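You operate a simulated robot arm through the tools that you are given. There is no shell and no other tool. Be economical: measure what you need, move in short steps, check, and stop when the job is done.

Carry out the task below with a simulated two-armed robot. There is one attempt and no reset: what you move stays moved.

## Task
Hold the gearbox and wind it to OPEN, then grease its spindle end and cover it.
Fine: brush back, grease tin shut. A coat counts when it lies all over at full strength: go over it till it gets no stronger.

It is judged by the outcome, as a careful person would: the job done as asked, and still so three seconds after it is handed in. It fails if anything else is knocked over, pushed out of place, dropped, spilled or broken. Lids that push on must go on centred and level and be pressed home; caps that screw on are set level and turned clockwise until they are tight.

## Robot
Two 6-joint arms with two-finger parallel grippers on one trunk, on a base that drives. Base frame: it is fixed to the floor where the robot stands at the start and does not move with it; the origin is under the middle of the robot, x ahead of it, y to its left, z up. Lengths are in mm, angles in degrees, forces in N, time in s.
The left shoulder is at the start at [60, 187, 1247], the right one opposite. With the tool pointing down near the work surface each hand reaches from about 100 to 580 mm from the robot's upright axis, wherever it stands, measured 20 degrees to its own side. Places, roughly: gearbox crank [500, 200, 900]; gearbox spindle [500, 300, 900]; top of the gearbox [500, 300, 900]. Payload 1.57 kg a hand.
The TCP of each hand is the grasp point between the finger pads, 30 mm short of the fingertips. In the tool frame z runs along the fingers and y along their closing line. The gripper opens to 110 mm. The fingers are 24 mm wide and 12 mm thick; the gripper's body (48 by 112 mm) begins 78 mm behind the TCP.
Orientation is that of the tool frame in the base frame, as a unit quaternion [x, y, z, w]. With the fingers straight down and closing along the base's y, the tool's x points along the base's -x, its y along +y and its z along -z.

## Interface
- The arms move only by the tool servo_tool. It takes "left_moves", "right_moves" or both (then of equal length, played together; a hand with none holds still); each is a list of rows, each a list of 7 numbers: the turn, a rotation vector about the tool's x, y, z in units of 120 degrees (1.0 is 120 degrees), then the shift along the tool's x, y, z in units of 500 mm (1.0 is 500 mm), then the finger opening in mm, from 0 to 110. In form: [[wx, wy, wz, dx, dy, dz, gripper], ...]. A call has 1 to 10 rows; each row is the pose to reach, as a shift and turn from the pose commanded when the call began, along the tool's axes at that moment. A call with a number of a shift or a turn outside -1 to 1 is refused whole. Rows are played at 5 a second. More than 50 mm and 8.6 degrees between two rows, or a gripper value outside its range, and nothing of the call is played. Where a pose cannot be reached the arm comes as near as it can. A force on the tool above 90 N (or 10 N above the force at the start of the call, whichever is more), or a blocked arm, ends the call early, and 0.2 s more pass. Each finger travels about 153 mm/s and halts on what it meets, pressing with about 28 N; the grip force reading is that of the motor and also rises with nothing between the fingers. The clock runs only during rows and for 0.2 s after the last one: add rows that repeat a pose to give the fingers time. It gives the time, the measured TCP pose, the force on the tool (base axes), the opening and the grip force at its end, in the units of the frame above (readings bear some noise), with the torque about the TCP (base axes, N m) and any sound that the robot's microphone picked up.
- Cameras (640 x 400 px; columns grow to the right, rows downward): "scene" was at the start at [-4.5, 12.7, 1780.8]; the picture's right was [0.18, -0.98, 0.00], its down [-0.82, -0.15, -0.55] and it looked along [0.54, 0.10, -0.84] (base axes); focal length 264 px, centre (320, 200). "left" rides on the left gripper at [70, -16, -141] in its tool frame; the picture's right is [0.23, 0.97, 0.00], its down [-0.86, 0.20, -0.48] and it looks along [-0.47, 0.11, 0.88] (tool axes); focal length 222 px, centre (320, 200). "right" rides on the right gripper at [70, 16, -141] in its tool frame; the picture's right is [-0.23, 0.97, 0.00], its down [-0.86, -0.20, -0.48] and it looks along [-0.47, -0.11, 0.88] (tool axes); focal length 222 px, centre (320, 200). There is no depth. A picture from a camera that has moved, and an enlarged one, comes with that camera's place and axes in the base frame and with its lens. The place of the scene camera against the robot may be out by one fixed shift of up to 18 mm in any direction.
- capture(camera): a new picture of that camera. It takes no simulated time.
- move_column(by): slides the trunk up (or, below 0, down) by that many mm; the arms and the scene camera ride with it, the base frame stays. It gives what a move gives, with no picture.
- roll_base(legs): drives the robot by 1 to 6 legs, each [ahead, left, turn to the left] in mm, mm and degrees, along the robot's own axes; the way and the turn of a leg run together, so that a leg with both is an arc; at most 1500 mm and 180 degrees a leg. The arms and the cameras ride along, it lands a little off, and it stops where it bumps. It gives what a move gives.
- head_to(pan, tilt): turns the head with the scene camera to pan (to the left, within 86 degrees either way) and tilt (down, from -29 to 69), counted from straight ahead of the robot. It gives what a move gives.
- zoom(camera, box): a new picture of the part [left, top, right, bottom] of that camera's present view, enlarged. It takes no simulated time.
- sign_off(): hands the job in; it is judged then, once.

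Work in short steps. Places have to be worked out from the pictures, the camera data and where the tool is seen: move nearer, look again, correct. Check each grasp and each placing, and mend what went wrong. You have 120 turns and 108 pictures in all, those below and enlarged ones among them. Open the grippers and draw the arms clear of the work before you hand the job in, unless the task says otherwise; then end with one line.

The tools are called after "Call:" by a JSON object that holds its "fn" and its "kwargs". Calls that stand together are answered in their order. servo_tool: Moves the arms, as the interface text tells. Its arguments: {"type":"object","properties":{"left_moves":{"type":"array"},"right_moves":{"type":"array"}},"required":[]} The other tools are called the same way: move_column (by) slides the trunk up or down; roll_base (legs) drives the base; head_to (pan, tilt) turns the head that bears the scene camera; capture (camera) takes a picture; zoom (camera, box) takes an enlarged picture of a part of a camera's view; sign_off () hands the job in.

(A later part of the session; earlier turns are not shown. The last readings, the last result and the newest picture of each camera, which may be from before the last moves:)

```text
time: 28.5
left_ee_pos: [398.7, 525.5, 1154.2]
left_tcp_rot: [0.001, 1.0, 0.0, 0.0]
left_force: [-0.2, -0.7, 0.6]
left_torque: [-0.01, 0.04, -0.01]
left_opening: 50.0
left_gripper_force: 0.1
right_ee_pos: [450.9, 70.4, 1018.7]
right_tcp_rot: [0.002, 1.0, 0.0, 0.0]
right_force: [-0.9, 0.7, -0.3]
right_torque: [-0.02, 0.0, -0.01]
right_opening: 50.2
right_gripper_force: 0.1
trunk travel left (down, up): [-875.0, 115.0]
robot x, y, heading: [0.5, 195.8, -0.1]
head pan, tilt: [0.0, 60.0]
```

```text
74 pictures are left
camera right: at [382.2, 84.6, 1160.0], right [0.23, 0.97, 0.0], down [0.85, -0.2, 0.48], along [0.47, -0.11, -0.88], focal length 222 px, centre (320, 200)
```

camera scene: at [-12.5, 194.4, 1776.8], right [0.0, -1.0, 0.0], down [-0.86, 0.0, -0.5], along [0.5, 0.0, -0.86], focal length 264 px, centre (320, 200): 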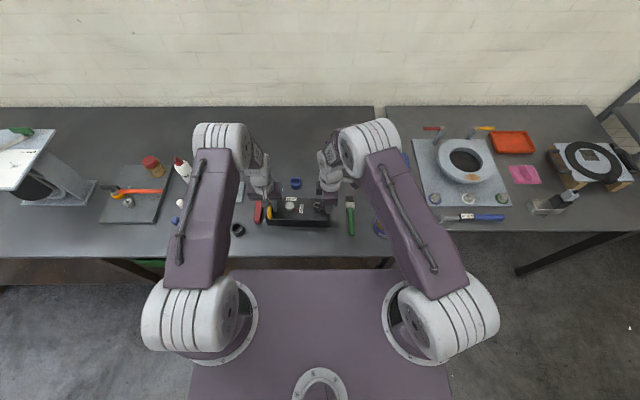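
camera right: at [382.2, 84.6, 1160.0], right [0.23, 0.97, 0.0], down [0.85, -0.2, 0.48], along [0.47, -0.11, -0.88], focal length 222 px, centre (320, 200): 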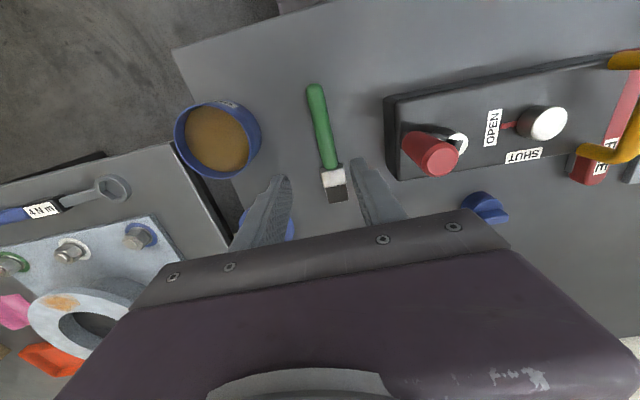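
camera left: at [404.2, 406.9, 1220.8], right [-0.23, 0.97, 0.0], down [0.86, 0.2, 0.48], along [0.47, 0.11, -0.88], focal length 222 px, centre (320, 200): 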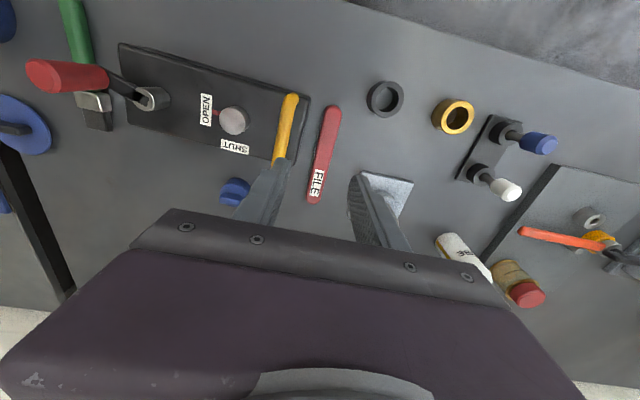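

The brush handle is at y≈75 where I'll grip (x≈465). I descend to the fingertips' height just above the table and close.

Call:
{"fn": "servo_tool", "kwargs": {"right_moves": [[0, 0, 0, -0.028, 0.009, 0.08, 50], [0, 0, 0, -0.028, 0.009, 0.16, 50], [0, 0, 0, -0.028, 0.009, 0.22, 50], [0, 0, 0, -0.028, 0.009, 0.26, 50], [0, 0, 0, -0.028, 0.009, 0.28, 50], [0, 0, 0, -0.028, 0.009, 0.292, 50], [0, 0, 0, -0.028, 0.009, 0.293, 50], [0, 0, 0, -0.028, 0.009, 0.293, 20], [0, 0, 0, -0.028, 0.009, 0.293, 0], [0, 0, 0, -0.028, 0.009, 0.293, 0]]}}

Call:
{"fn": "capture", "kwargs": {"camera": "right"}}

```text
time: 30.7
left_ee_pos: [398.0, 525.2, 1152.7]
left_tcp_rot: [0.001, 1.0, 0.0, 0.001]
left_force: [0.0, -0.4, 0.9]
left_torque: [-0.01, -0.02, 0.01]
left_opening: 50.1
left_gripper_force: 0.0
right_ee_pos: [465.5, 73.7, 870.9]
right_tcp_rot: [0.001, 1.0, 0.0, 0.0]
right_force: [1.1, -0.9, 0.8]
right_torque: [-0.01, -0.09, 0.01]
right_opening: 21.3
right_gripper_force: 27.5
trunk travel left (down, up): [-875.0, 115.0]
robot x, y, heading: [-3.6, 200.1, -0.1]
head pan, tilt: [0.0, 60.0]
```

```text
73 pictures are left
camera right: at [396.2, 89.0, 1012.1], right [0.23, 0.97, 0.0], down [0.85, -0.2, 0.48], along [0.47, -0.11, -0.88], focal length 222 px, centre (320, 200)
```

right: 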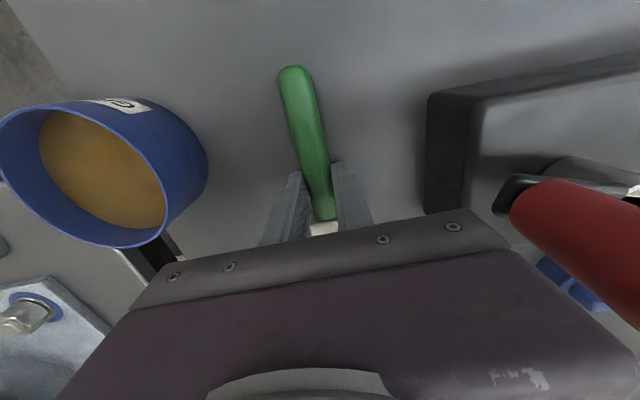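

The brush is gripped (opening 21); it rested with the TCP at (465.5, 73.7, 871). The tin rim works out at (417, -48, 895). I lift and tilt the brush tip-down 50°.

Call:
{"fn": "servo_tool", "kwargs": {"right_moves": [[0, 0, 0, 0, 0, -0.03, 0], [0, 0, 0, 0, 0, -0.1, 0], [0, 0, 0, 0, 0, -0.18, 0], [0, 0, 0, 0, 0, -0.26, 0], [0, 0.069, 0, 0, 0, -0.3, 0], [0, 0.138, 0, 0, 0, -0.3, 0], [0, 0.207, 0, 0, 0, -0.3, 0], [0, 0.276, 0, 0, 0, -0.3, 0], [0, 0.345, 0, 0, 0, -0.3, 0], [0, 0.414, 0, 0, 0, -0.3, 0]]}}

Call:
{"fn": "capture", "kwargs": {"camera": "scene"}}

Call:
{"fn": "capture", "kwargs": {"camera": "right"}}

```text
time: 32.9
left_ee_pos: [396.9, 524.6, 1152.9]
left_tcp_rot: [0.001, 1.0, 0.0, 0.0]
left_force: [-0.5, -0.4, -0.2]
left_torque: [-0.01, 0.03, 0.03]
left_opening: 50.1
left_gripper_force: 0.1
right_ee_pos: [396.2, 68.5, 1027.5]
right_tcp_rot: [0.001, 0.919, 0.0, -0.395]
right_force: [-0.1, 0.1, -0.2]
right_torque: [0.02, -0.01, 0.01]
right_opening: 21.2
right_gripper_force: 28.1
right hand out of reach, approached as far as the arm can: row 8, 9, 10
trunk travel left (down, up): [-875.0, 115.0]
robot x, y, heading: [0.7, 198.0, 0.0]
head pan, tilt: [0.0, 60.0]
```

```text
72 pictures are left
camera scene: at [-6.6, 197.9, 1776.9], right [0.0, -1.0, 0.0], down [-0.87, 0.0, -0.5], along [0.5, 0.0, -0.87], focal length 264 px, centre (320, 200)
```

scene: 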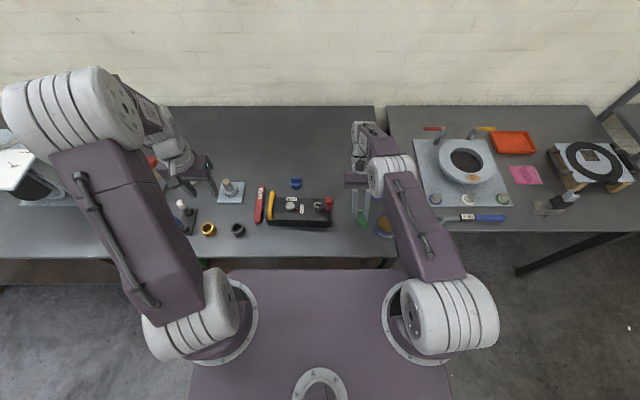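

```text
71 pictures are left
camera right: at [451.1, 82.3, 1176.3], right [0.16, 0.97, -0.17], down [0.94, -0.2, -0.29], along [-0.32, -0.11, -0.94], focal length 222 px, centre (320, 200)
```

right: 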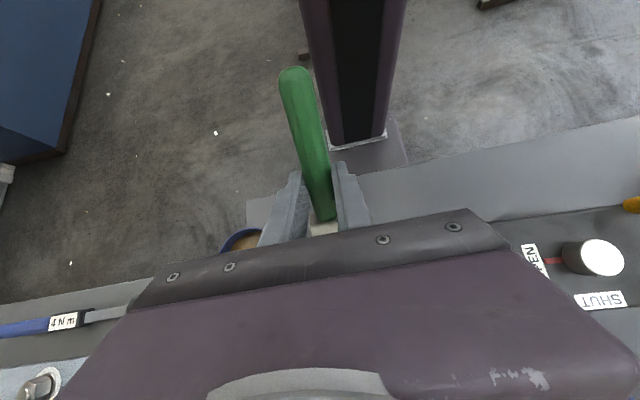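

The brush is tilted about 46°, but the arm ran out of reach. The base plate is low and the table is open underneath, so I drive ahead 100 mm to gain reach; the brush hangs clear above the table.

Call:
{"fn": "roll_base", "kwargs": {"legs": [[100, 0, 0]]}}

Call:
{"fn": "capture", "kwargs": {"camera": "scene"}}

```text
time: 34.0
left_ee_pos: [492.1, 524.1, 1155.1]
left_tcp_rot: [0.001, 1.0, 0.0, 0.002]
left_force: [-1.4, -0.5, -0.1]
left_torque: [0.0, -0.01, 0.05]
left_opening: 49.8
left_gripper_force: 0.0
right_ee_pos: [491.7, 67.7, 1029.5]
right_tcp_rot: [0.0, 0.92, 0.0, -0.391]
right_force: [0.6, 0.3, -0.3]
right_torque: [0.02, -0.01, 0.0]
right_opening: 21.1
right_gripper_force: 27.7
trunk travel left (down, up): [-875.0, 115.0]
robot x, y, heading: [92.6, 197.8, -0.2]
head pan, tilt: [0.0, 60.0]
```

```text
70 pictures are left
camera scene: at [85.7, 197.6, 1776.9], right [0.0, -1.0, 0.0], down [-0.86, 0.0, -0.5], along [0.5, 0.0, -0.86], focal length 264 px, centre (320, 200)
```

scene: 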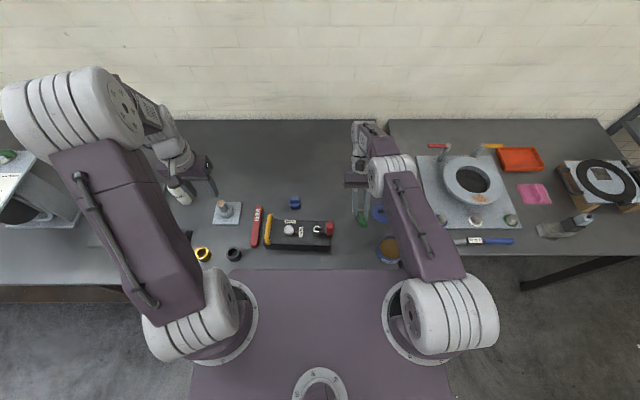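

The drive worked. I now carry the brush so that its tip is above the tin's centre, still high.

Call:
{"fn": "servo_tool", "kwargs": {"right_moves": [[0, 0, 0, 0.029, -0.046, 0.041, 0], [0, 0, 0, 0.058, -0.093, 0.082, 0], [0, 0, 0, 0.087, -0.139, 0.123, 0], [0, 0, 0, 0.116, -0.186, 0.165, 0], [0, 0, 0, 0.144, -0.232, 0.206, 0], [0, 0, 0, 0.144, -0.232, 0.206, 0]]}}

Call:
{"fn": "zoom", "kwargs": {"camera": "scene", "box": [300, 180, 460, 280]}}

Call:
{"fn": "capture", "kwargs": {"camera": "right"}}

Call:
{"fn": "capture", "kwargs": {"camera": "left"}}

```text
time: 35.5
left_ee_pos: [497.9, 524.5, 1153.3]
left_tcp_rot: [0.001, 1.0, 0.0, -0.002]
left_force: [1.0, -0.2, 0.0]
left_torque: [-0.03, 0.03, 0.0]
left_opening: 50.2
left_gripper_force: 0.0
right_ee_pos: [368.7, -48.5, 1008.6]
right_tcp_rot: [0.0, 0.919, 0.0, -0.394]
right_force: [-1.2, 0.0, -0.1]
right_torque: [-0.01, 0.0, -0.06]
right_opening: 21.1
right_gripper_force: 27.2
trunk travel left (down, up): [-875.0, 115.0]
robot x, y, heading: [100.0, 197.8, -0.1]
head pan, tilt: [0.0, 60.0]
```

```text
4.00 times, centred on (380, 230) of scene
camera zoom: at [92.4, 198.1, 1776.9], right [0.0, -1.0, 0.0], down [-0.87, 0.0, -0.5], along [0.5, 0.0, -0.87], focal length 1058 px, centre (80, 80)
```

zoom: 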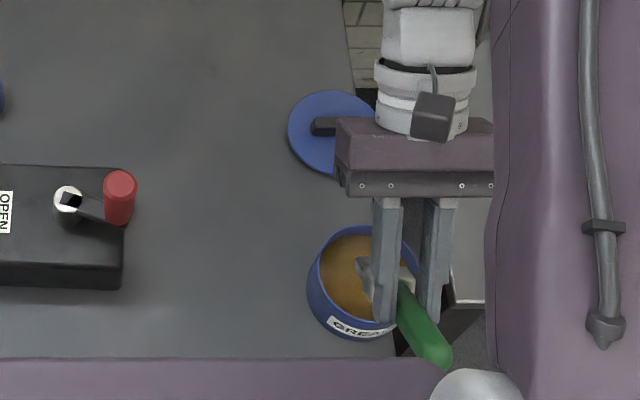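

```text
68 pictures are left
camera right: at [423.7, -34.6, 1155.9], right [0.16, 0.97, -0.17], down [0.94, -0.2, -0.29], along [-0.31, -0.11, -0.94], focal length 222 px, centre (320, 200)
```

right: 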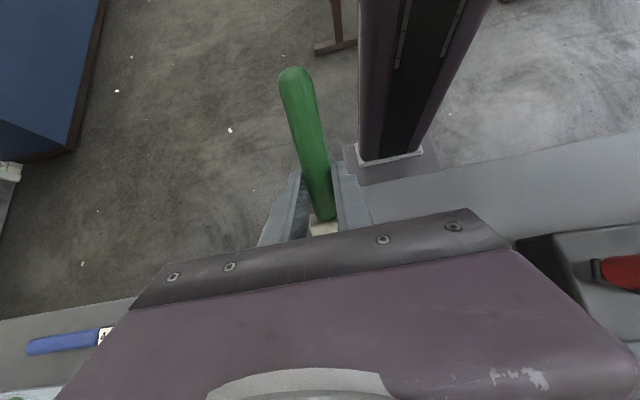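

```text
67 pictures are left
camera left: at [426.6, 508.6, 1295.5], right [-0.23, 0.97, 0.0], down [0.86, 0.2, 0.48], along [0.47, 0.11, -0.88], focal length 222 px, centre (320, 200)
```

left: 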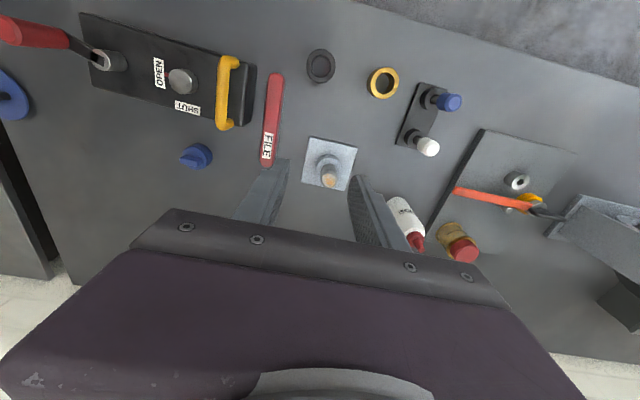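

The tip hangs over the tin, within the rim. I lower it straight down about 56 mm, watching the force.

Call:
{"fn": "servo_tool", "kwargs": {"right_moves": [[0, 0, 0, -0.02, 0, 0.0195, 0], [0, 0, 0, -0.04, 0, 0.039, 0], [0, 0, 0, -0.055, 0, 0.0532, 0], [0, 0, 0, -0.068, 0, 0.0657, 0], [0, 0, 0, -0.0805, 0, 0.0778, 0], [0, 0, 0, -0.0805, 0, 0.0778, 0]]}}

Call:
{"fn": "zoom", "kwargs": {"camera": "scene", "box": [340, 200, 440, 262]}}

```text
time: 36.9
left_ee_pos: [494.5, 524.1, 1154.0]
left_tcp_rot: [0.001, 1.0, -0.001, 0.001]
left_force: [-0.8, -0.7, 0.1]
left_torque: [-0.01, 0.0, -0.02]
left_opening: 49.8
left_gripper_force: 0.0
right_ee_pos: [367.5, -50.7, 955.4]
right_tcp_rot: [0.002, 0.919, 0.001, -0.394]
right_force: [-4.9, -1.1, 15.7]
right_torque: [-0.06, -0.35, -0.04]
right_opening: 21.4
right_gripper_force: 28.2
trunk travel left (down, up): [-875.0, 115.0]
robot x, y, heading: [94.9, 199.1, -0.2]
head pan, tilt: [0.0, 60.0]
```

```text
6.40 times, centred on (390, 231) of scene
camera zoom: at [88.4, 198.4, 1777.1], right [0.0, -1.0, 0.0], down [-0.87, 0.0, -0.5], along [0.5, 0.0, -0.87], focal length 1693 px, centre (-128, 2)
```

zoom: 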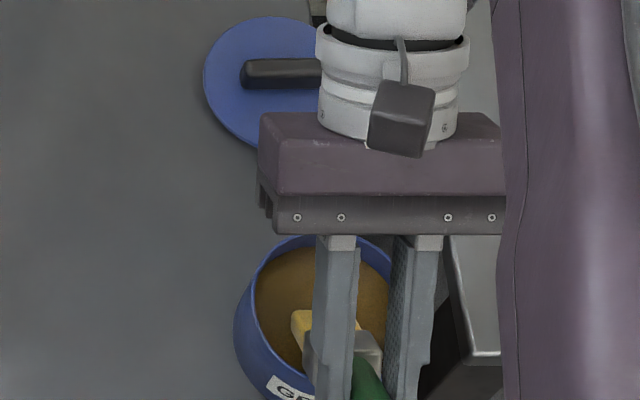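

The bristles touched the grease (15 N) and turned yellow, so the brush is loaded. I lift it well above the crank knob's height before crossing.

Call:
{"fn": "servo_tool", "kwargs": {"right_moves": [[0, 0, 0, 0.0, 0.02, 0, 0], [0, 0, 0, 0.0, -0.01, 0, 0], [0, 0, 0, 0.05, 0, -0.0483, 0], [0, 0, 0, 0.1, 0, -0.0967, 0], [0, 0, 0, 0.15, 0, -0.145, 0], [0, 0, 0, 0.2085, 0, -0.2015, 0], [0, 0, 0, 0.19, 0.09, -0.22, 0], [0, 0, 0, 0.17, 0.18, -0.24, 0], [0, 0, 0, 0.15, 0.27, -0.26, 0], [0, 0, 0, 0.1251, 0.35, -0.2878, 0]]}}

Call:
{"fn": "servo_tool", "kwargs": {"right_moves": [[0, 0, 0, 0, 0.09, 0, 0], [0, 0, 0, 0, 0.18, 0, 0], [0, 0, 0, 0, 0.27, 0, 0], [0, 0, 0, 0, 0.356, 0, 0], [0, 0, 0, 0, 0.356, 0, 0]]}}

Call:
{"fn": "zoom", "kwargs": {"camera": "scene", "box": [240, 180, 400, 280]}}

Call:
{"fn": "capture", "kwargs": {"camera": "left"}}

```text
time: 39.0
left_ee_pos: [495.0, 525.7, 1153.6]
left_tcp_rot: [0.0, 1.0, -0.002, -0.001]
left_force: [0.2, 0.7, -0.2]
left_torque: [-0.02, 0.02, 0.01]
left_opening: 50.5
left_gripper_force: 0.1
right_ee_pos: [434.3, 125.9, 1098.3]
right_tcp_rot: [0.001, 0.919, -0.001, -0.395]
right_force: [-0.1, 1.2, 0.3]
right_torque: [0.01, 0.0, 0.04]
right_opening: 21.0
right_gripper_force: 28.4
trunk travel left (down, up): [-875.0, 115.0]
robot x, y, heading: [100.1, 195.7, -0.1]
head pan, tilt: [0.0, 60.0]
```

```text
time: 40.2
left_ee_pos: [494.4, 523.8, 1153.8]
left_tcp_rot: [0.0, 1.0, 0.0, 0.0]
left_force: [0.7, -0.4, -0.3]
left_torque: [0.03, -0.02, 0.02]
left_opening: 50.2
left_gripper_force: 0.0
right_ee_pos: [432.5, 296.0, 1097.8]
right_tcp_rot: [0.0, 0.919, 0.0, -0.395]
right_force: [-0.4, -0.6, -0.3]
right_torque: [-0.01, -0.02, 0.01]
right_opening: 20.9
right_gripper_force: 28.2
right hand out of reach, approached as far as the arm can: row 4, 5
trunk travel left (down, up): [-875.0, 115.0]
robot x, y, heading: [97.1, 198.3, -0.2]
head pan, tilt: [0.0, 60.0]
```

```text
4.00 times, centred on (320, 230) of scene
camera zoom: at [90.9, 197.3, 1776.9], right [0.0, -1.0, 0.0], down [-0.87, 0.0, -0.5], along [0.5, 0.0, -0.87], focal length 1058 px, centre (320, 80)
```

zoom: 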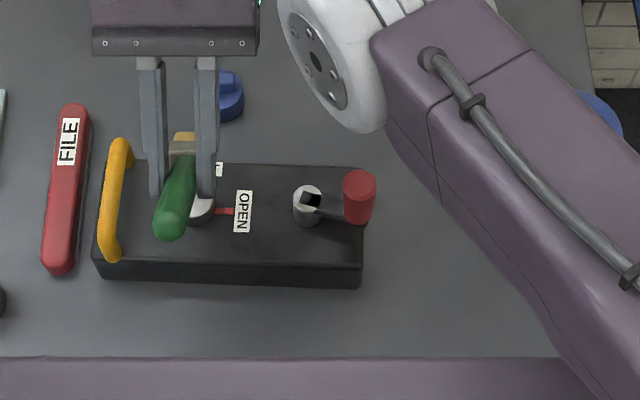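

```text
64 pictures are left
camera left: at [425.5, 507.9, 1296.0], right [-0.23, 0.97, 0.0], down [0.86, 0.2, 0.48], along [0.47, 0.11, -0.88], focal length 222 px, centre (320, 200)
```

left: 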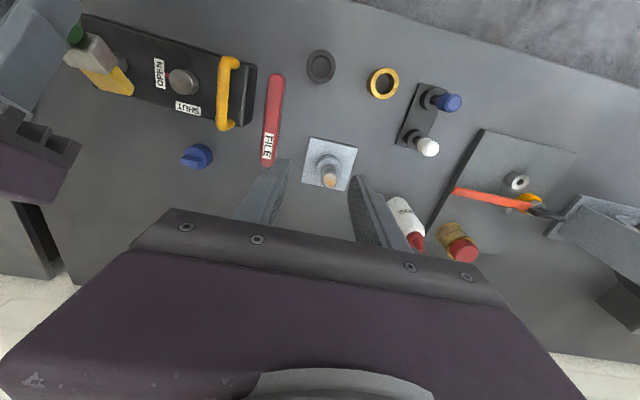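

The right arm is at its reach limit across the body, so I shift the base 120 mm left with the brush held high, then bring it back over the spindle.

Call:
{"fn": "roll_base", "kwargs": {"legs": [[0, 120, 0]]}}

```text
time: 41.5
left_ee_pos: [495.9, 642.2, 1154.6]
left_tcp_rot: [0.003, 1.0, 0.0, 0.001]
left_force: [-0.6, -0.1, 0.5]
left_torque: [0.02, 0.0, -0.02]
left_opening: 50.0
left_gripper_force: 0.1
right_ee_pos: [432.8, 413.7, 1098.2]
right_tcp_rot: [0.0, 0.919, 0.0, -0.394]
right_force: [0.6, -0.4, -0.8]
right_torque: [0.03, -0.01, 0.02]
right_opening: 20.9
right_gripper_force: 28.1
trunk travel left (down, up): [-875.0, 115.0]
robot x, y, heading: [96.5, 315.9, -0.4]
head pan, tilt: [0.0, 60.0]
```

Now I bring the brush back over the spindle (tip about 45 mm above it), and bring the left hand closer as a viewing camera.

Call:
{"fn": "servo_tool", "kwargs": {"right_moves": [[0, 0, 0, 0, -0.08, 0, 0], [0, 0, 0, 0, -0.16, 0, 0], [0, 0, 0, -0.02, -0.22, 0.02, 0], [0, 0, 0, -0.05, -0.22, 0.05, 0], [0, 0, 0, -0.0764, -0.22, 0.0878, 0], [0, 0, 0, -0.0764, -0.22, 0.0878, 0]], "left_moves": [[0, 0, 0, 0.013, -0.05, 0.027, 50], [0, 0, 0, 0.026, -0.1, 0.054, 50], [0, 0, 0, 0.04, -0.15, 0.08, 50], [0, 0, 0, 0.053, -0.2, 0.107, 50], [0, 0, 0, 0.067, -0.25, 0.133, 50], [0, 0, 0, 0.08, -0.3, 0.16, 50]]}}

Call:
{"fn": "capture", "kwargs": {"camera": "left"}}

Call:
{"fn": "zoom", "kwargs": {"camera": "scene", "box": [300, 180, 428, 260]}}

```text
time: 42.9
left_ee_pos: [456.3, 493.7, 1075.5]
left_tcp_rot: [0.001, 1.0, 0.0, 0.0]
left_force: [-0.2, 0.3, -1.2]
left_torque: [-0.02, -0.03, -0.03]
left_opening: 50.0
left_gripper_force: 0.0
right_ee_pos: [424.6, 305.0, 1039.7]
right_tcp_rot: [0.001, 0.919, 0.001, -0.393]
right_force: [-0.3, 0.4, -0.7]
right_torque: [-0.01, -0.01, 0.06]
right_opening: 21.0
right_gripper_force: 28.2
trunk travel left (down, up): [-875.0, 115.0]
robot x, y, heading: [96.2, 316.8, -0.2]
head pan, tilt: [0.0, 60.0]
```

```text
63 pictures are left
camera left: at [387.2, 477.1, 1216.4], right [-0.22, 0.97, 0.0], down [0.86, 0.2, 0.48], along [0.47, 0.11, -0.88], focal length 222 px, centre (320, 200)
```

left: 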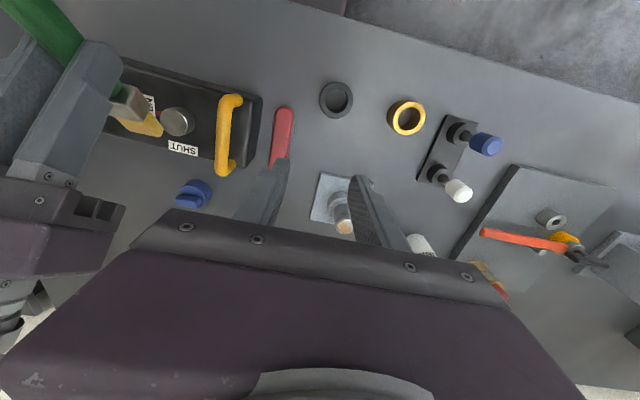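

```text
5.00 times, centred on (364, 220) of scene
camera zoom: at [91.3, 317.8, 1776.9], right [0.0, -1.0, 0.0], down [-0.87, 0.0, -0.5], along [0.5, 0.0, -0.87], focal length 1322 px, centre (100, 100)
```

zoom: 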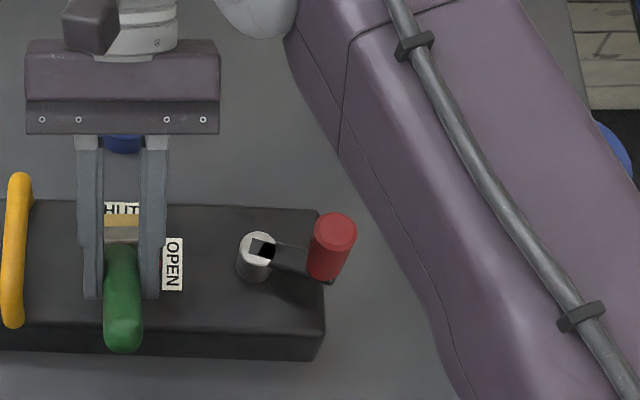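

The brush tip is right over the spindle, about 50 mm up. I lower 40 mm and look.

Call:
{"fn": "servo_tool", "kwargs": {"right_moves": [[0, 0, 0, -0.02, 0, 0.016, 0], [0, 0, 0, -0.042, 0, 0.033, 0], [0, 0, 0, -0.063, 0, 0.05, 0], [0, 0, 0, -0.063, 0, 0.05, 0]]}}

Call:
{"fn": "zoom", "kwargs": {"camera": "left", "box": [60, 40, 300, 190]}}

```text
time: 43.9
left_ee_pos: [455.8, 493.5, 1075.7]
left_tcp_rot: [0.001, 1.0, 0.0, -0.001]
left_force: [-0.1, 0.0, -0.3]
left_torque: [0.0, -0.01, -0.01]
left_opening: 50.0
left_gripper_force: 0.0
right_ee_pos: [430.5, 306.8, 1000.6]
right_tcp_rot: [0.001, 0.919, -0.001, -0.393]
right_force: [-0.8, -2.5, 8.6]
right_torque: [0.01, -0.44, -0.11]
right_opening: 21.2
right_gripper_force: 28.3
trunk travel left (down, up): [-875.0, 115.0]
robot x, y, heading: [98.1, 315.9, -0.5]
head pan, tilt: [0.0, 60.0]
```

```text
2.67 times, centred on (180, 115) of left
camera zoom: at [386.5, 477.4, 1217.0], right [-0.22, 0.97, 0.0], down [0.86, 0.2, 0.48], along [0.47, 0.11, -0.88], focal length 592 px, centre (693, 427)
```

zoom: 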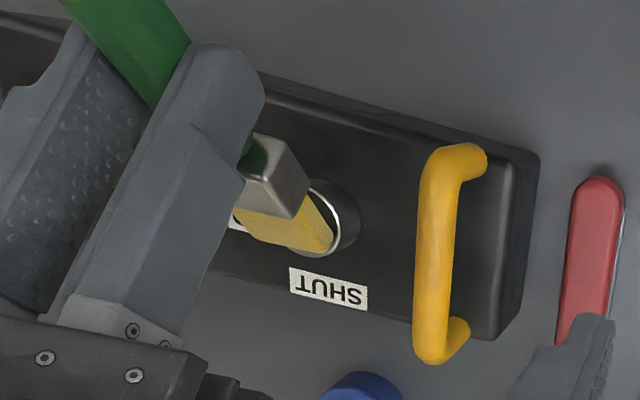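

The bristles are on the spindle face with 8.6 N. I sweep back and forth over the whole face.

Call:
{"fn": "servo_tool", "kwargs": {"right_moves": [[0, 0, 0, 0.0139, 0, 0.0144, 0], [0, 0, 0, 0.0278, 0, 0.0288, 0], [0, 0, 0, 0.0278, 0.016, 0.0288, 0], [0, 0, 0, 0, 0.016, 0, 0], [0, 0, 0, -0.0195, 0.016, -0.0201, 0], [0, 0, 0, -0.0195, -0.016, -0.0201, 0], [0, 0, 0, 0, -0.016, 0, 0], [0, 0, 0, 0.0278, -0.016, 0.0288, 0], [0, 0, 0, 0.0278, 0, 0.0288, 0], [0, 0, 0, 0, 0, 0, 0]]}}

Call:
{"fn": "zoom", "kwargs": {"camera": "left", "box": [60, 40, 300, 190]}}

```text
time: 46.1
left_ee_pos: [456.9, 493.4, 1075.1]
left_tcp_rot: [0.001, 1.0, -0.001, -0.001]
left_force: [-0.2, 0.3, -0.6]
left_torque: [0.04, 0.02, 0.01]
left_opening: 50.2
left_gripper_force: 0.2
right_ee_pos: [433.5, 302.7, 998.3]
right_tcp_rot: [0.002, 0.919, 0.0, -0.395]
right_force: [0.0, -0.3, -1.2]
right_torque: [0.0, -0.01, 0.02]
right_opening: 21.1
right_gripper_force: 28.0
trunk travel left (down, up): [-875.0, 115.0]
robot x, y, heading: [98.8, 315.3, -0.0]
head pan, tilt: [0.0, 60.0]
```

```text
2.67 times, centred on (180, 115) of left
camera zoom: at [388.5, 477.6, 1216.3], right [-0.22, 0.97, 0.0], down [0.86, 0.2, 0.48], along [0.47, 0.11, -0.88], focal length 592 px, centre (693, 427)
```

zoom: 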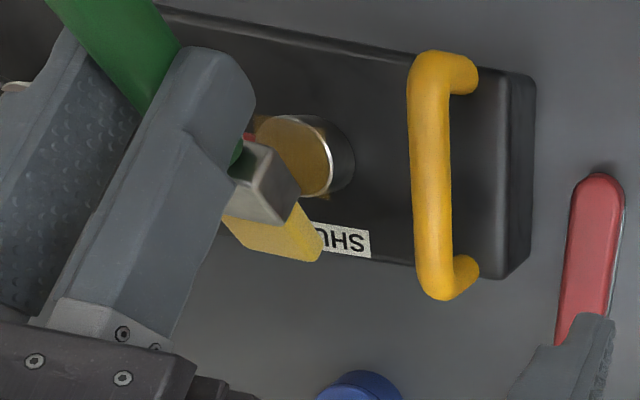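

The tip dropped over the far edge and dragged the box toward the robot a bit. The face took grease. I lift the brush and check the coat and where the box is.

Call:
{"fn": "servo_tool", "kwargs": {"right_moves": [[0, 0, 0, 0.04, 0, -0.0387, 0], [0, 0, 0, 0.1, 0, -0.0967, 0], [0, 0, 0, 0.14, -0.0, -0.135, 0], [0, 0, 0, 0.14, -0.08, -0.135, 0], [0, 0, 0, 0.14, -0.16, -0.135, 0], [0, 0, 0, 0.14, -0.16, -0.135, 0]]}}

Call:
{"fn": "zoom", "kwargs": {"camera": "left", "box": [60, 40, 300, 190]}}

Call:
{"fn": "zoom", "kwargs": {"camera": "scene", "box": [280, 180, 440, 280]}}

```text
time: 47.5
left_ee_pos: [456.5, 495.4, 1075.5]
left_tcp_rot: [0.002, 1.0, 0.0, 0.0]
left_force: [0.3, 0.3, -0.1]
left_torque: [-0.04, -0.01, 0.0]
left_opening: 50.1
left_gripper_force: 0.1
right_ee_pos: [431.9, 227.5, 1092.3]
right_tcp_rot: [0.001, 0.919, 0.0, -0.394]
right_force: [0.5, -0.5, -0.2]
right_torque: [-0.02, -0.02, 0.01]
right_opening: 21.1
right_gripper_force: 28.0
trunk travel left (down, up): [-875.0, 115.0]
robot x, y, heading: [96.3, 317.3, -0.3]
head pan, tilt: [0.0, 60.0]
```

```text
2.67 times, centred on (180, 115) of left
camera zoom: at [387.1, 478.8, 1216.5], right [-0.22, 0.97, 0.0], down [0.86, 0.2, 0.48], along [0.47, 0.11, -0.88], focal length 592 px, centre (693, 427)
```

zoom: 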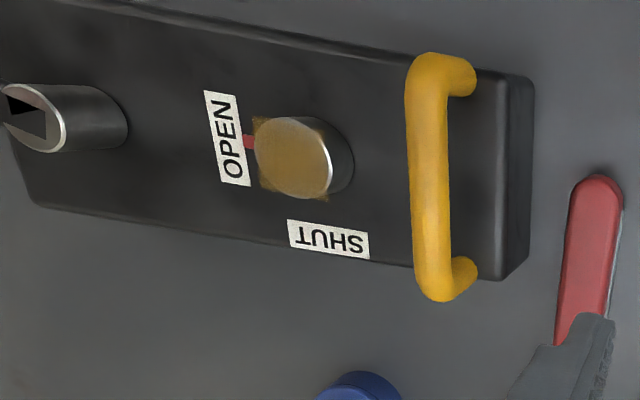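

```text
4.00 times, centred on (360, 230) of scene
camera zoom: at [90.8, 319.9, 1776.9], right [0.0, -1.0, 0.0], down [-0.87, 0.0, -0.5], along [0.5, 0.0, -0.87], focal length 1058 px, centre (160, 80)
```

zoom: 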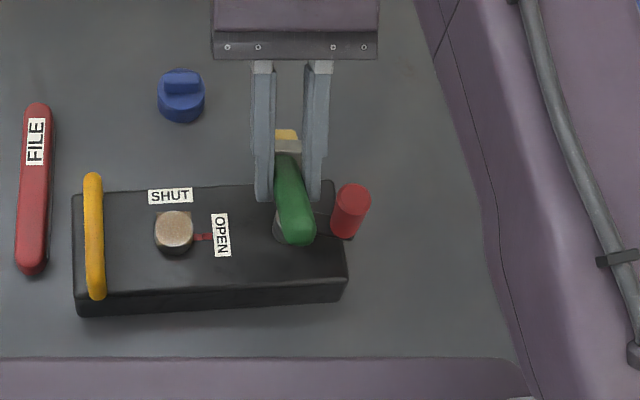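

The whole face carries a first, still translucent coat; the pointer is still on OPEN. The spindle is now at about (448, 304), and I'll slide the box back later. I go over the face again, landing from above and stroking only toward the near edge so nothing hooks.

Call:
{"fn": "servo_tool", "kwargs": {"right_moves": [[0, 0, 0, 0, 0.08, 0, 0], [0, 0, 0, 0, 0.157, 0, 0], [0, 0, 0, -0.02, 0.157, 0.06, 0], [0, 0, 0, -0.057, 0.157, 0.119, 0], [0, 0, 0, -0.057, 0.157, 0.119, 0]]}}

Call:
{"fn": "servo_tool", "kwargs": {"right_moves": [[0, 0, 0, -0.0446, 0.012, 0.0431, 0], [0, 0, 0, -0.0279, 0.012, 0.0604, 0], [0, 0, 0, -0.0112, 0.012, 0.0776, 0], [0, 0, 0, 0.0161, 0.012, 0.0512, 0], [0, 0, 0, -0.0173, -0.012, 0.0167, 0], [0, 0, 0, -0.0446, -0.012, 0.0431, 0], [0, 0, 0, -0.0279, -0.012, 0.0604, 0], [0, 0, 0, -0.0112, -0.012, 0.0776, 0], [0, 0, 0, 0.0161, -0.012, 0.0512, 0], [0, 0, 0, -0.0173, 0, 0.0167, 0]]}}

Call:
{"fn": "zoom", "kwargs": {"camera": "left", "box": [60, 40, 300, 190]}}

```text
time: 48.7
left_ee_pos: [456.0, 494.0, 1075.1]
left_tcp_rot: [0.002, 1.0, 0.0, 0.0]
left_force: [-0.6, -0.1, 0.6]
left_torque: [0.01, 0.03, 0.04]
left_opening: 49.9
left_gripper_force: 0.0
right_ee_pos: [408.6, 302.1, 1032.4]
right_tcp_rot: [0.001, 0.919, 0.0, -0.394]
right_force: [-0.1, 0.2, -0.9]
right_torque: [0.03, -0.02, 0.04]
right_opening: 21.3
right_gripper_force: 28.3
trunk travel left (down, up): [-875.0, 115.0]
robot x, y, heading: [101.2, 316.4, -0.3]
head pan, tilt: [0.0, 60.0]
```

```text
time: 50.9
left_ee_pos: [457.6, 494.3, 1073.9]
left_tcp_rot: [0.002, 1.0, 0.0, 0.0]
left_force: [0.5, -0.2, -0.4]
left_torque: [-0.04, 0.02, 0.0]
left_opening: 50.0
left_gripper_force: 0.1
right_ee_pos: [409.3, 302.2, 1022.5]
right_tcp_rot: [0.002, 0.919, 0.0, -0.394]
right_force: [0.0, 0.1, -0.4]
right_torque: [-0.01, 0.01, -0.01]
right_opening: 21.3
right_gripper_force: 27.9
trunk travel left (down, up): [-875.0, 115.0]
robot x, y, heading: [98.6, 317.1, -0.3]
head pan, tilt: [0.0, 60.0]
```

```text
2.67 times, centred on (180, 115) of left
camera zoom: at [388.0, 478.0, 1216.4], right [-0.22, 0.97, 0.0], down [0.86, 0.2, 0.48], along [0.47, 0.11, -0.88], focal length 592 px, centre (693, 427)
```

zoom: 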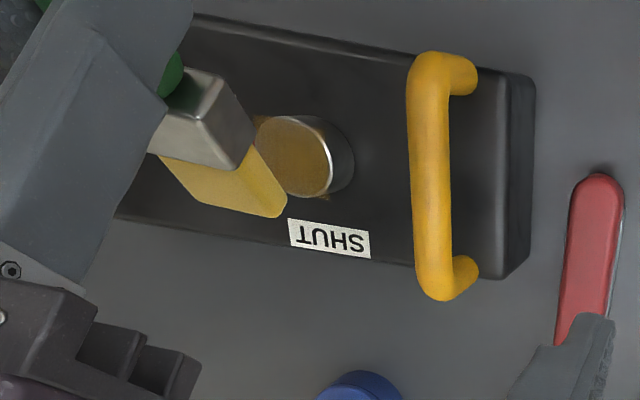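

The box stayed put and the coat is darker. I go over it again the same way, starting a bit farther out.

Call:
{"fn": "servo_tool", "kwargs": {"right_moves": [[0, 0, 0, -0.0357, 0.014, 0.0178, 0], [0, 0, 0, -0.0106, 0.014, 0.0437, 0], [0, 0, 0, 0.0061, 0.014, 0.0609, 0], [0, 0, 0, 0.0334, 0.0, 0.0345, 0], [0, 0, 0, 0, -0.012, 0.0, 0], [0, 0, 0, -0.0357, -0.012, 0.0178, 0], [0, 0, 0, -0.0106, -0.012, 0.0437, 0], [0, 0, 0, 0.0061, -0.012, 0.0609, 0], [0, 0, 0, 0.0334, -0.012, 0.0345, 0], [0, 0, 0, 0, 0, 0.0, 0]]}}

Call:
{"fn": "zoom", "kwargs": {"camera": "left", "box": [60, 40, 300, 190]}}

```text
time: 53.1
left_ee_pos: [457.9, 495.0, 1074.9]
left_tcp_rot: [0.002, 1.0, 0.0, 0.0]
left_force: [-0.9, 0.3, 0.4]
left_torque: [-0.02, 0.04, 0.02]
left_opening: 49.9
left_gripper_force: 0.1
right_ee_pos: [409.0, 303.6, 1022.0]
right_tcp_rot: [0.001, 0.919, 0.0, -0.394]
right_force: [0.4, -0.8, -0.5]
right_torque: [0.03, 0.0, 0.0]
right_opening: 21.1
right_gripper_force: 28.1
trunk travel left (down, up): [-875.0, 115.0]
robot x, y, heading: [98.7, 321.5, 0.0]
head pan, tilt: [0.0, 60.0]
```

```text
2.67 times, centred on (180, 115) of left
camera zoom: at [388.0, 478.0, 1216.4], right [-0.22, 0.97, 0.0], down [0.86, 0.2, 0.48], along [0.47, 0.11, -0.88], focal length 592 px, centre (693, 427)
```

zoom: 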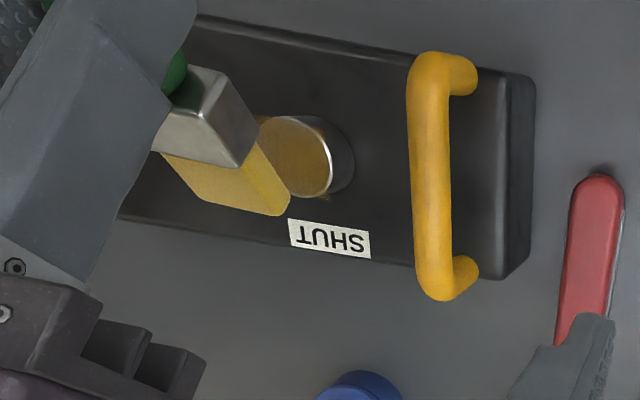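

It looks similar to before. I raise the brush aside to inspect the face closely.

Call:
{"fn": "servo_tool", "kwargs": {"right_moves": [[0, 0, 0, 0.07, 0, -0.0677, 0], [0, 0, 0, 0.1, -0.05, -0.0967, 0], [0, 0, 0, 0.1, -0.13, -0.0967, 0], [0, 0, 0, 0.1, -0.13, -0.0967, 0]]}}

Call:
{"fn": "zoom", "kwargs": {"camera": "left", "box": [130, 60, 226, 120]}}

Call:
{"fn": "zoom", "kwargs": {"camera": "scene", "box": [285, 210, 349, 250]}}

```text
time: 54.1
left_ee_pos: [457.0, 494.9, 1074.0]
left_tcp_rot: [0.001, 1.0, 0.001, 0.0]
left_force: [-0.2, -0.4, 1.1]
left_torque: [0.0, -0.03, -0.01]
left_opening: 50.1
left_gripper_force: 0.1
right_ee_pos: [407.2, 237.9, 1091.9]
right_tcp_rot: [0.001, 0.919, 0.0, -0.394]
right_force: [0.1, -0.1, -0.7]
right_torque: [0.02, 0.0, -0.03]
right_opening: 21.1
right_gripper_force: 28.0
trunk travel left (down, up): [-875.0, 115.0]
robot x, y, heading: [97.9, 318.8, -0.2]
head pan, tilt: [0.0, 60.0]
```

```text
6.67 times, centred on (178, 90) of left
camera zoom: at [387.0, 478.4, 1216.6], right [-0.22, 0.97, 0.0], down [0.86, 0.2, 0.48], along [0.47, 0.11, -0.88], focal length 1481 px, centre (1267, 933)
```

zoom: 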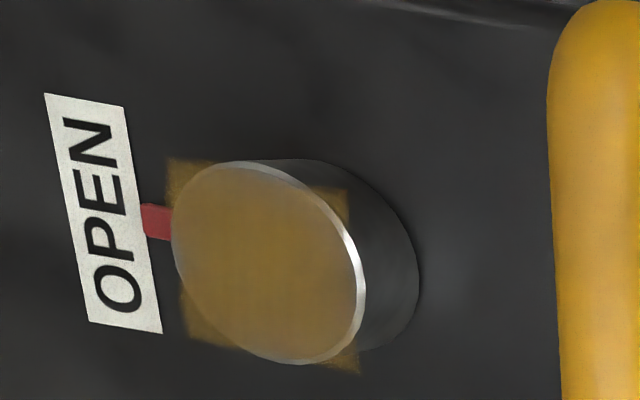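

```text
10.00 times, centred on (317, 230) of scene
camera zoom: at [90.7, 319.3, 1776.9], right [0.0, -1.0, 0.0], down [-0.87, 0.0, -0.5], along [0.5, 0.0, -0.87], focal length 2645 px, centre (350, -100)
```

zoom: 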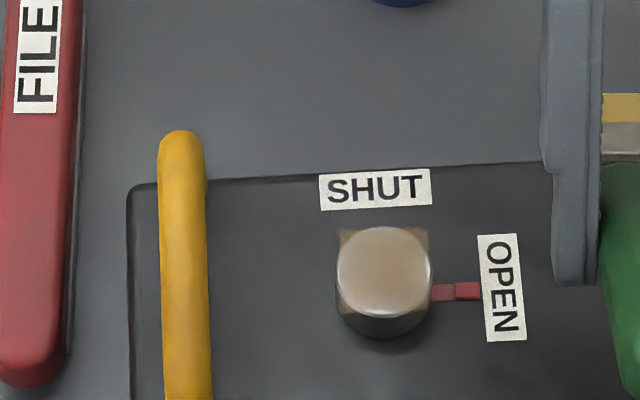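

To be sure the brush isn't running dry I re-dip it, travelling above the knob's height.

Call:
{"fn": "servo_tool", "kwargs": {"right_moves": [[0, 0, 0, 0.0, -0.09, 0, 0], [0, 0, 0, 0.0, -0.18, 0, 0], [0, 0, 0, 0.01, -0.27, 0.01, 0], [0, 0, 0, 0.03, -0.36, 0.03, 0], [0, 0, 0, 0.045, -0.45, 0.045, 0], [0, 0, 0, 0.0556, -0.53, 0.0575, 0], [0, 0, 0, 0.0556, -0.576, 0.0575, 0], [0, 0, 0, -0.01, -0.576, 0.122, 0], [0, 0, 0, -0.076, -0.576, 0.185, 0], [0, 0, 0, -0.11, -0.576, 0.218, 0]]}}

Call:
{"fn": "zoom", "kwargs": {"camera": "scene", "box": [370, 180, 530, 280]}}

```text
time: 56.3
left_ee_pos: [458.1, 492.9, 1075.3]
left_tcp_rot: [0.002, 1.0, -0.001, 0.001]
left_force: [-0.5, -0.2, -1.2]
left_torque: [-0.01, 0.04, -0.01]
left_opening: 49.9
left_gripper_force: 0.0
right_ee_pos: [366.5, -50.8, 979.0]
right_tcp_rot: [0.001, 0.919, 0.001, -0.394]
right_force: [-0.4, 0.3, 0.2]
right_torque: [-0.03, -0.01, -0.01]
right_opening: 21.3
right_gripper_force: 28.1
trunk travel left (down, up): [-875.0, 115.0]
robot x, y, heading: [101.7, 319.4, -0.2]
head pan, tilt: [0.0, 60.0]
```

```text
4.00 times, centred on (450, 230) of scene
camera zoom: at [90.7, 318.0, 1776.9], right [0.0, -1.0, 0.0], down [-0.87, 0.0, -0.5], along [0.5, 0.0, -0.87], focal length 1058 px, centre (-200, 80)
```

zoom: 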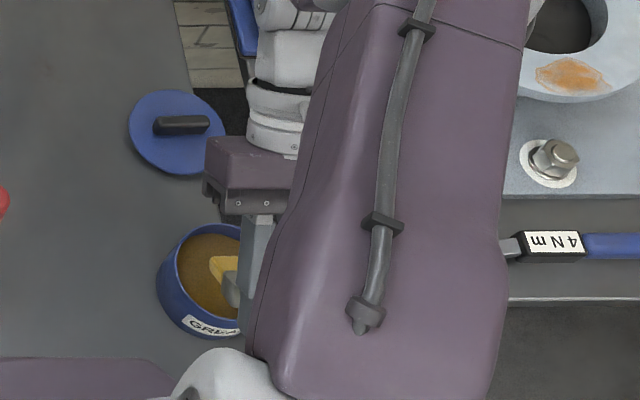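

The tip is over the grease. I dip, wiggle, lift and head back.

Call:
{"fn": "servo_tool", "kwargs": {"right_moves": [[0, 0, 0, -0.036, 0, 0.0348, 0], [0, 0, 0, -0.036, 0.02, 0.0348, 0], [0, 0, 0, -0.036, -0.01, 0.0348, 0], [0, 0, 0, 0.03, 0, -0.029, 0], [0, 0, 0, 0.1, 0, -0.097, 0], [0, 0, 0, 0.1625, 0, -0.157, 0], [0, 0, 0, 0.1625, 0.09, -0.157, 0], [0, 0, 0, 0.1625, 0.18, -0.157, 0], [0, 0, 0, 0.1625, 0.27, -0.157, 0], [0, 0, 0, 0.1625, 0.36, -0.157, 0]]}}

Call:
{"fn": "servo_tool", "kwargs": {"right_moves": [[0, 0, 0, 0, 0.09, 0, 0], [0, 0, 0, 0, 0.18, 0, 0], [0, 0, 0, 0, 0.27, 0, 0], [0, 0, 0, 0, 0.346, 0, 0], [0, 0, 0, -0.0588, 0.346, -0.0607, 0], [0, 0, 0, -0.1, 0.346, -0.02, 0], [0, 0, 0, -0.1594, 0.346, 0.0366, 0], [0, 0, 0, -0.1594, 0.346, 0.0366, 0]]}}

```text
time: 58.5
left_ee_pos: [457.0, 494.6, 1073.6]
left_tcp_rot: [0.002, 1.0, -0.001, 0.0]
left_force: [-0.1, 0.2, 0.3]
left_torque: [0.0, 0.03, 0.01]
left_opening: 50.0
left_gripper_force: 0.1
right_ee_pos: [365.4, 134.9, 1089.8]
right_tcp_rot: [0.001, 0.919, -0.001, -0.394]
right_force: [0.0, 0.9, -0.9]
right_torque: [0.02, -0.02, -0.04]
right_opening: 21.1
right_gripper_force: 28.0
trunk travel left (down, up): [-875.0, 115.0]
robot x, y, heading: [99.4, 319.8, -0.5]
head pan, tilt: [0.0, 60.0]
```

```text
time: 60.3
left_ee_pos: [458.0, 493.5, 1074.1]
left_tcp_rot: [0.002, 1.0, 0.001, 0.0]
left_force: [-0.7, 0.9, 0.4]
left_torque: [0.0, -0.03, -0.01]
left_opening: 50.1
left_gripper_force: 0.1
right_ee_pos: [409.2, 304.2, 1019.1]
right_tcp_rot: [0.002, 0.919, 0.001, -0.395]
right_force: [0.6, 0.6, 0.1]
right_torque: [0.0, -0.01, 0.0]
right_opening: 21.4
right_gripper_force: 28.2
trunk travel left (down, up): [-875.0, 115.0]
robot x, y, heading: [96.1, 317.8, -0.3]
head pan, tilt: [0.0, 60.0]
```

In place again at z 1019. I do the two-lane strokes down to z≈1000 with the fresh load.

Call:
{"fn": "servo_tool", "kwargs": {"right_moves": [[0, 0, 0, -0.0357, 0.014, 0.0178, 0], [0, 0, 0, -0.0106, 0.014, 0.0437, 0], [0, 0, 0, 0.0061, 0.014, 0.0609, 0], [0, 0, 0, 0.0334, 0.0, 0.0345, 0], [0, 0, 0, 0, -0.014, 0.0, 0], [0, 0, 0, -0.0357, -0.014, 0.0178, 0], [0, 0, 0, -0.0106, -0.014, 0.0437, 0], [0, 0, 0, 0.0061, -0.014, 0.0609, 0], [0, 0, 0, 0.0334, -0.012, 0.0345, 0], [0, 0, 0, 0, 0, 0.0, 0]]}}

Call:
{"fn": "servo_tool", "kwargs": {"right_moves": [[0, 0, 0, -0.0357, 0.0, 0.0178, 0], [0, 0, 0, -0.0106, 0.0, 0.0437, 0], [0, 0, 0, 0.0061, 0.0, 0.0609, 0], [0, 0, 0, 0.0334, 0.0, 0.0345, 0], [0, 0, 0, 0.1, -0.03, -0.09, 0], [0, 0, 0, 0.1, -0.11, -0.09, 0]]}}

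Call:
{"fn": "zoom", "kwargs": {"camera": "left", "box": [130, 60, 226, 120]}}

```text
time: 62.5
left_ee_pos: [457.8, 494.6, 1073.6]
left_tcp_rot: [0.002, 1.0, 0.0, 0.0]
left_force: [0.3, -1.0, -0.3]
left_torque: [-0.04, 0.0, -0.01]
left_opening: 50.0
left_gripper_force: 0.1
right_ee_pos: [412.2, 304.5, 1018.1]
right_tcp_rot: [0.001, 0.919, 0.0, -0.394]
right_force: [0.1, 0.6, -0.8]
right_torque: [0.02, 0.03, 0.0]
right_opening: 21.1
right_gripper_force: 28.4
trunk travel left (down, up): [-875.0, 115.0]
robot x, y, heading: [94.2, 316.5, -0.2]
head pan, tilt: [0.0, 60.0]
```

```text
refused: row 5 steps farther than a row can; nothing moved
```

```text
6.67 times, centred on (178, 90) of left
camera zoom: at [388.0, 477.9, 1216.4], right [-0.22, 0.97, 0.0], down [0.86, 0.2, 0.48], along [0.47, 0.11, -0.88], focal length 1481 px, centre (1267, 933)
```

zoom: 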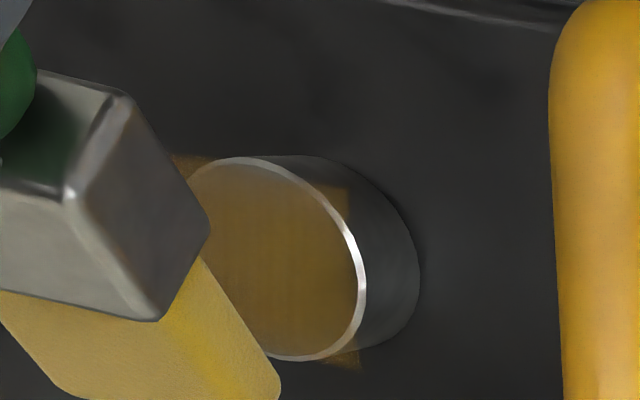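

The near edge (top in this view) still shows greyer. I repeat strokes extended past the near edge, lifting before returning.

Call:
{"fn": "servo_tool", "kwargs": {"right_moves": [[0, 0, 0, -0.0106, 0.014, 0.0437, 0], [0, 0, 0, 0.0061, 0.014, 0.0609, 0], [0, 0, 0, 0.0199, 0.014, 0.0753, 0], [0, 0, 0, 0.05, 0.0, 0.04, 0], [0, 0, 0, 0.0, -0.014, 0.01, 0], [0, 0, 0, -0.0106, -0.014, 0.0437, 0], [0, 0, 0, 0.0061, -0.014, 0.0609, 0], [0, 0, 0, 0.0199, -0.014, 0.0753, 0], [0, 0, 0, 0.05, -0.012, 0.04, 0], [0, 0, 0, 0.0, 0, 0.0, 0]]}}

Call:
{"fn": "servo_tool", "kwargs": {"right_moves": [[0, 0, 0, -0.0357, 0.0, 0.0178, 0], [0, 0, 0, -0.0106, 0.0, 0.0437, 0], [0, 0, 0, 0.0061, 0.0, 0.0609, 0], [0, 0, 0, 0.0199, 0.0, 0.0753, 0], [0, 0, 0, 0.05, 0.0, 0.02, 0], [0, 0, 0, 0.08, -0.04, -0.04, 0], [0, 0, 0, 0.1, -0.11, -0.09, 0]]}}

Call:
{"fn": "zoom", "kwargs": {"camera": "left", "box": [130, 60, 226, 120]}}

```text
time: 64.7
left_ee_pos: [456.7, 494.1, 1075.1]
left_tcp_rot: [0.001, 1.0, 0.001, -0.001]
left_force: [-0.1, 0.1, -0.1]
left_torque: [0.02, -0.01, -0.01]
left_opening: 50.2
left_gripper_force: 0.0
right_ee_pos: [412.0, 304.2, 1023.3]
right_tcp_rot: [0.002, 0.919, 0.001, -0.394]
right_force: [0.2, -0.4, -1.4]
right_torque: [0.0, -0.02, 0.01]
right_opening: 21.0
right_gripper_force: 28.3
trunk travel left (down, up): [-875.0, 115.0]
robot x, y, heading: [94.2, 319.1, -0.1]
head pan, tilt: [0.0, 60.0]
```

```text
time: 66.3
left_ee_pos: [457.0, 493.4, 1075.0]
left_tcp_rot: [0.002, 1.0, 0.001, 0.0]
left_force: [-0.8, -0.6, 0.0]
left_torque: [0.02, 0.01, -0.01]
left_opening: 50.0
left_gripper_force: 0.0
right_ee_pos: [407.9, 248.1, 1089.0]
right_tcp_rot: [0.002, 0.919, 0.002, -0.394]
right_force: [1.2, 0.0, -0.8]
right_torque: [0.02, 0.02, -0.02]
right_opening: 20.9
right_gripper_force: 28.2
trunk travel left (down, up): [-875.0, 115.0]
robot x, y, heading: [94.6, 320.3, -0.1]
head pan, tilt: [0.0, 60.0]
```

```text
6.67 times, centred on (178, 90) of left
camera zoom: at [387.3, 476.3, 1216.8], right [-0.22, 0.97, 0.0], down [0.86, 0.2, 0.48], along [0.47, 0.11, -0.88], focal length 1481 px, centre (1267, 933)
```

zoom: 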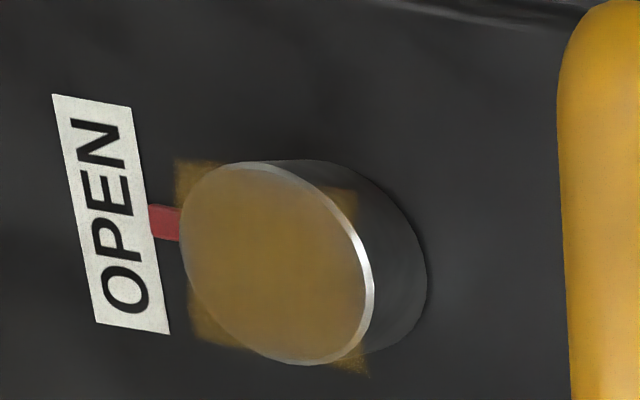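

The coat is now uniform and much as before. One last firmer pass, with a force reading in contact, tells whether it still gets stronger.

Call:
{"fn": "servo_tool", "kwargs": {"right_moves": [[0, 0, 0, -0.02, 0.05, 0.05, 0], [0, 0, 0, -0.06, 0.11, 0.08, 0], [0, 0, 0, -0.1, 0.112, 0.09, 0], [0, 0, 0, -0.135, 0.126, 0.107, 0], [0, 0, 0, -0.137, 0.126, 0.109, 0]]}}

```text
time: 67.5
left_ee_pos: [457.7, 493.8, 1075.0]
left_tcp_rot: [0.002, 1.0, 0.001, -0.001]
left_force: [-0.5, 0.4, 0.1]
left_torque: [0.01, 0.01, -0.01]
left_opening: 50.3
left_gripper_force: 0.2
right_ee_pos: [416.5, 312.6, 1003.3]
right_tcp_rot: [0.001, 0.919, 0.001, -0.394]
right_force: [0.4, -0.5, -0.1]
right_torque: [0.06, 0.04, 0.0]
right_opening: 21.0
right_gripper_force: 27.6
trunk travel left (down, up): [-875.0, 115.0]
robot x, y, heading: [97.3, 319.3, -0.0]
head pan, tilt: [0.0, 60.0]
```

No contact at z 1003, so I lower 4 mm more and back 6 mm.

Call:
{"fn": "servo_tool", "kwargs": {"right_moves": [[0, 0, 0, 0.0026, 0, 0.0142, 0], [0, 0, 0, 0.0026, 0, 0.0142, 0]]}}

Call:
{"fn": "zoom", "kwargs": {"camera": "left", "box": [110, 50, 238, 130]}}

```text
time: 68.1
left_ee_pos: [457.6, 493.5, 1075.6]
left_tcp_rot: [0.001, 1.0, 0.001, 0.0]
left_force: [0.3, -0.2, -0.3]
left_torque: [0.04, 0.02, 0.0]
left_opening: 50.2
left_gripper_force: 0.1
right_ee_pos: [412.5, 310.6, 996.6]
right_tcp_rot: [0.002, 0.92, 0.002, -0.393]
right_force: [5.2, -0.8, 6.6]
right_torque: [-0.1, -0.83, 0.01]
right_opening: 21.6
right_gripper_force: 28.0
trunk travel left (down, up): [-875.0, 115.0]
robot x, y, heading: [99.4, 317.5, -0.1]
head pan, tilt: [0.0, 60.0]
```

```text
5.00 times, centred on (174, 90) of left
camera zoom: at [388.0, 477.7, 1216.5], right [-0.22, 0.97, 0.0], down [0.86, 0.2, 0.48], along [0.47, 0.11, -0.88], focal length 1111 px, centre (1050, 750)
```

zoom: 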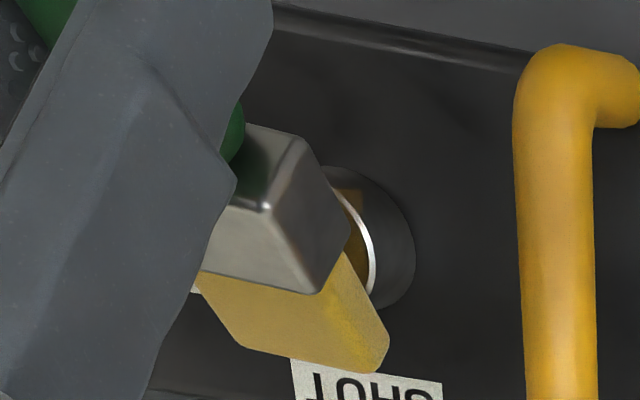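

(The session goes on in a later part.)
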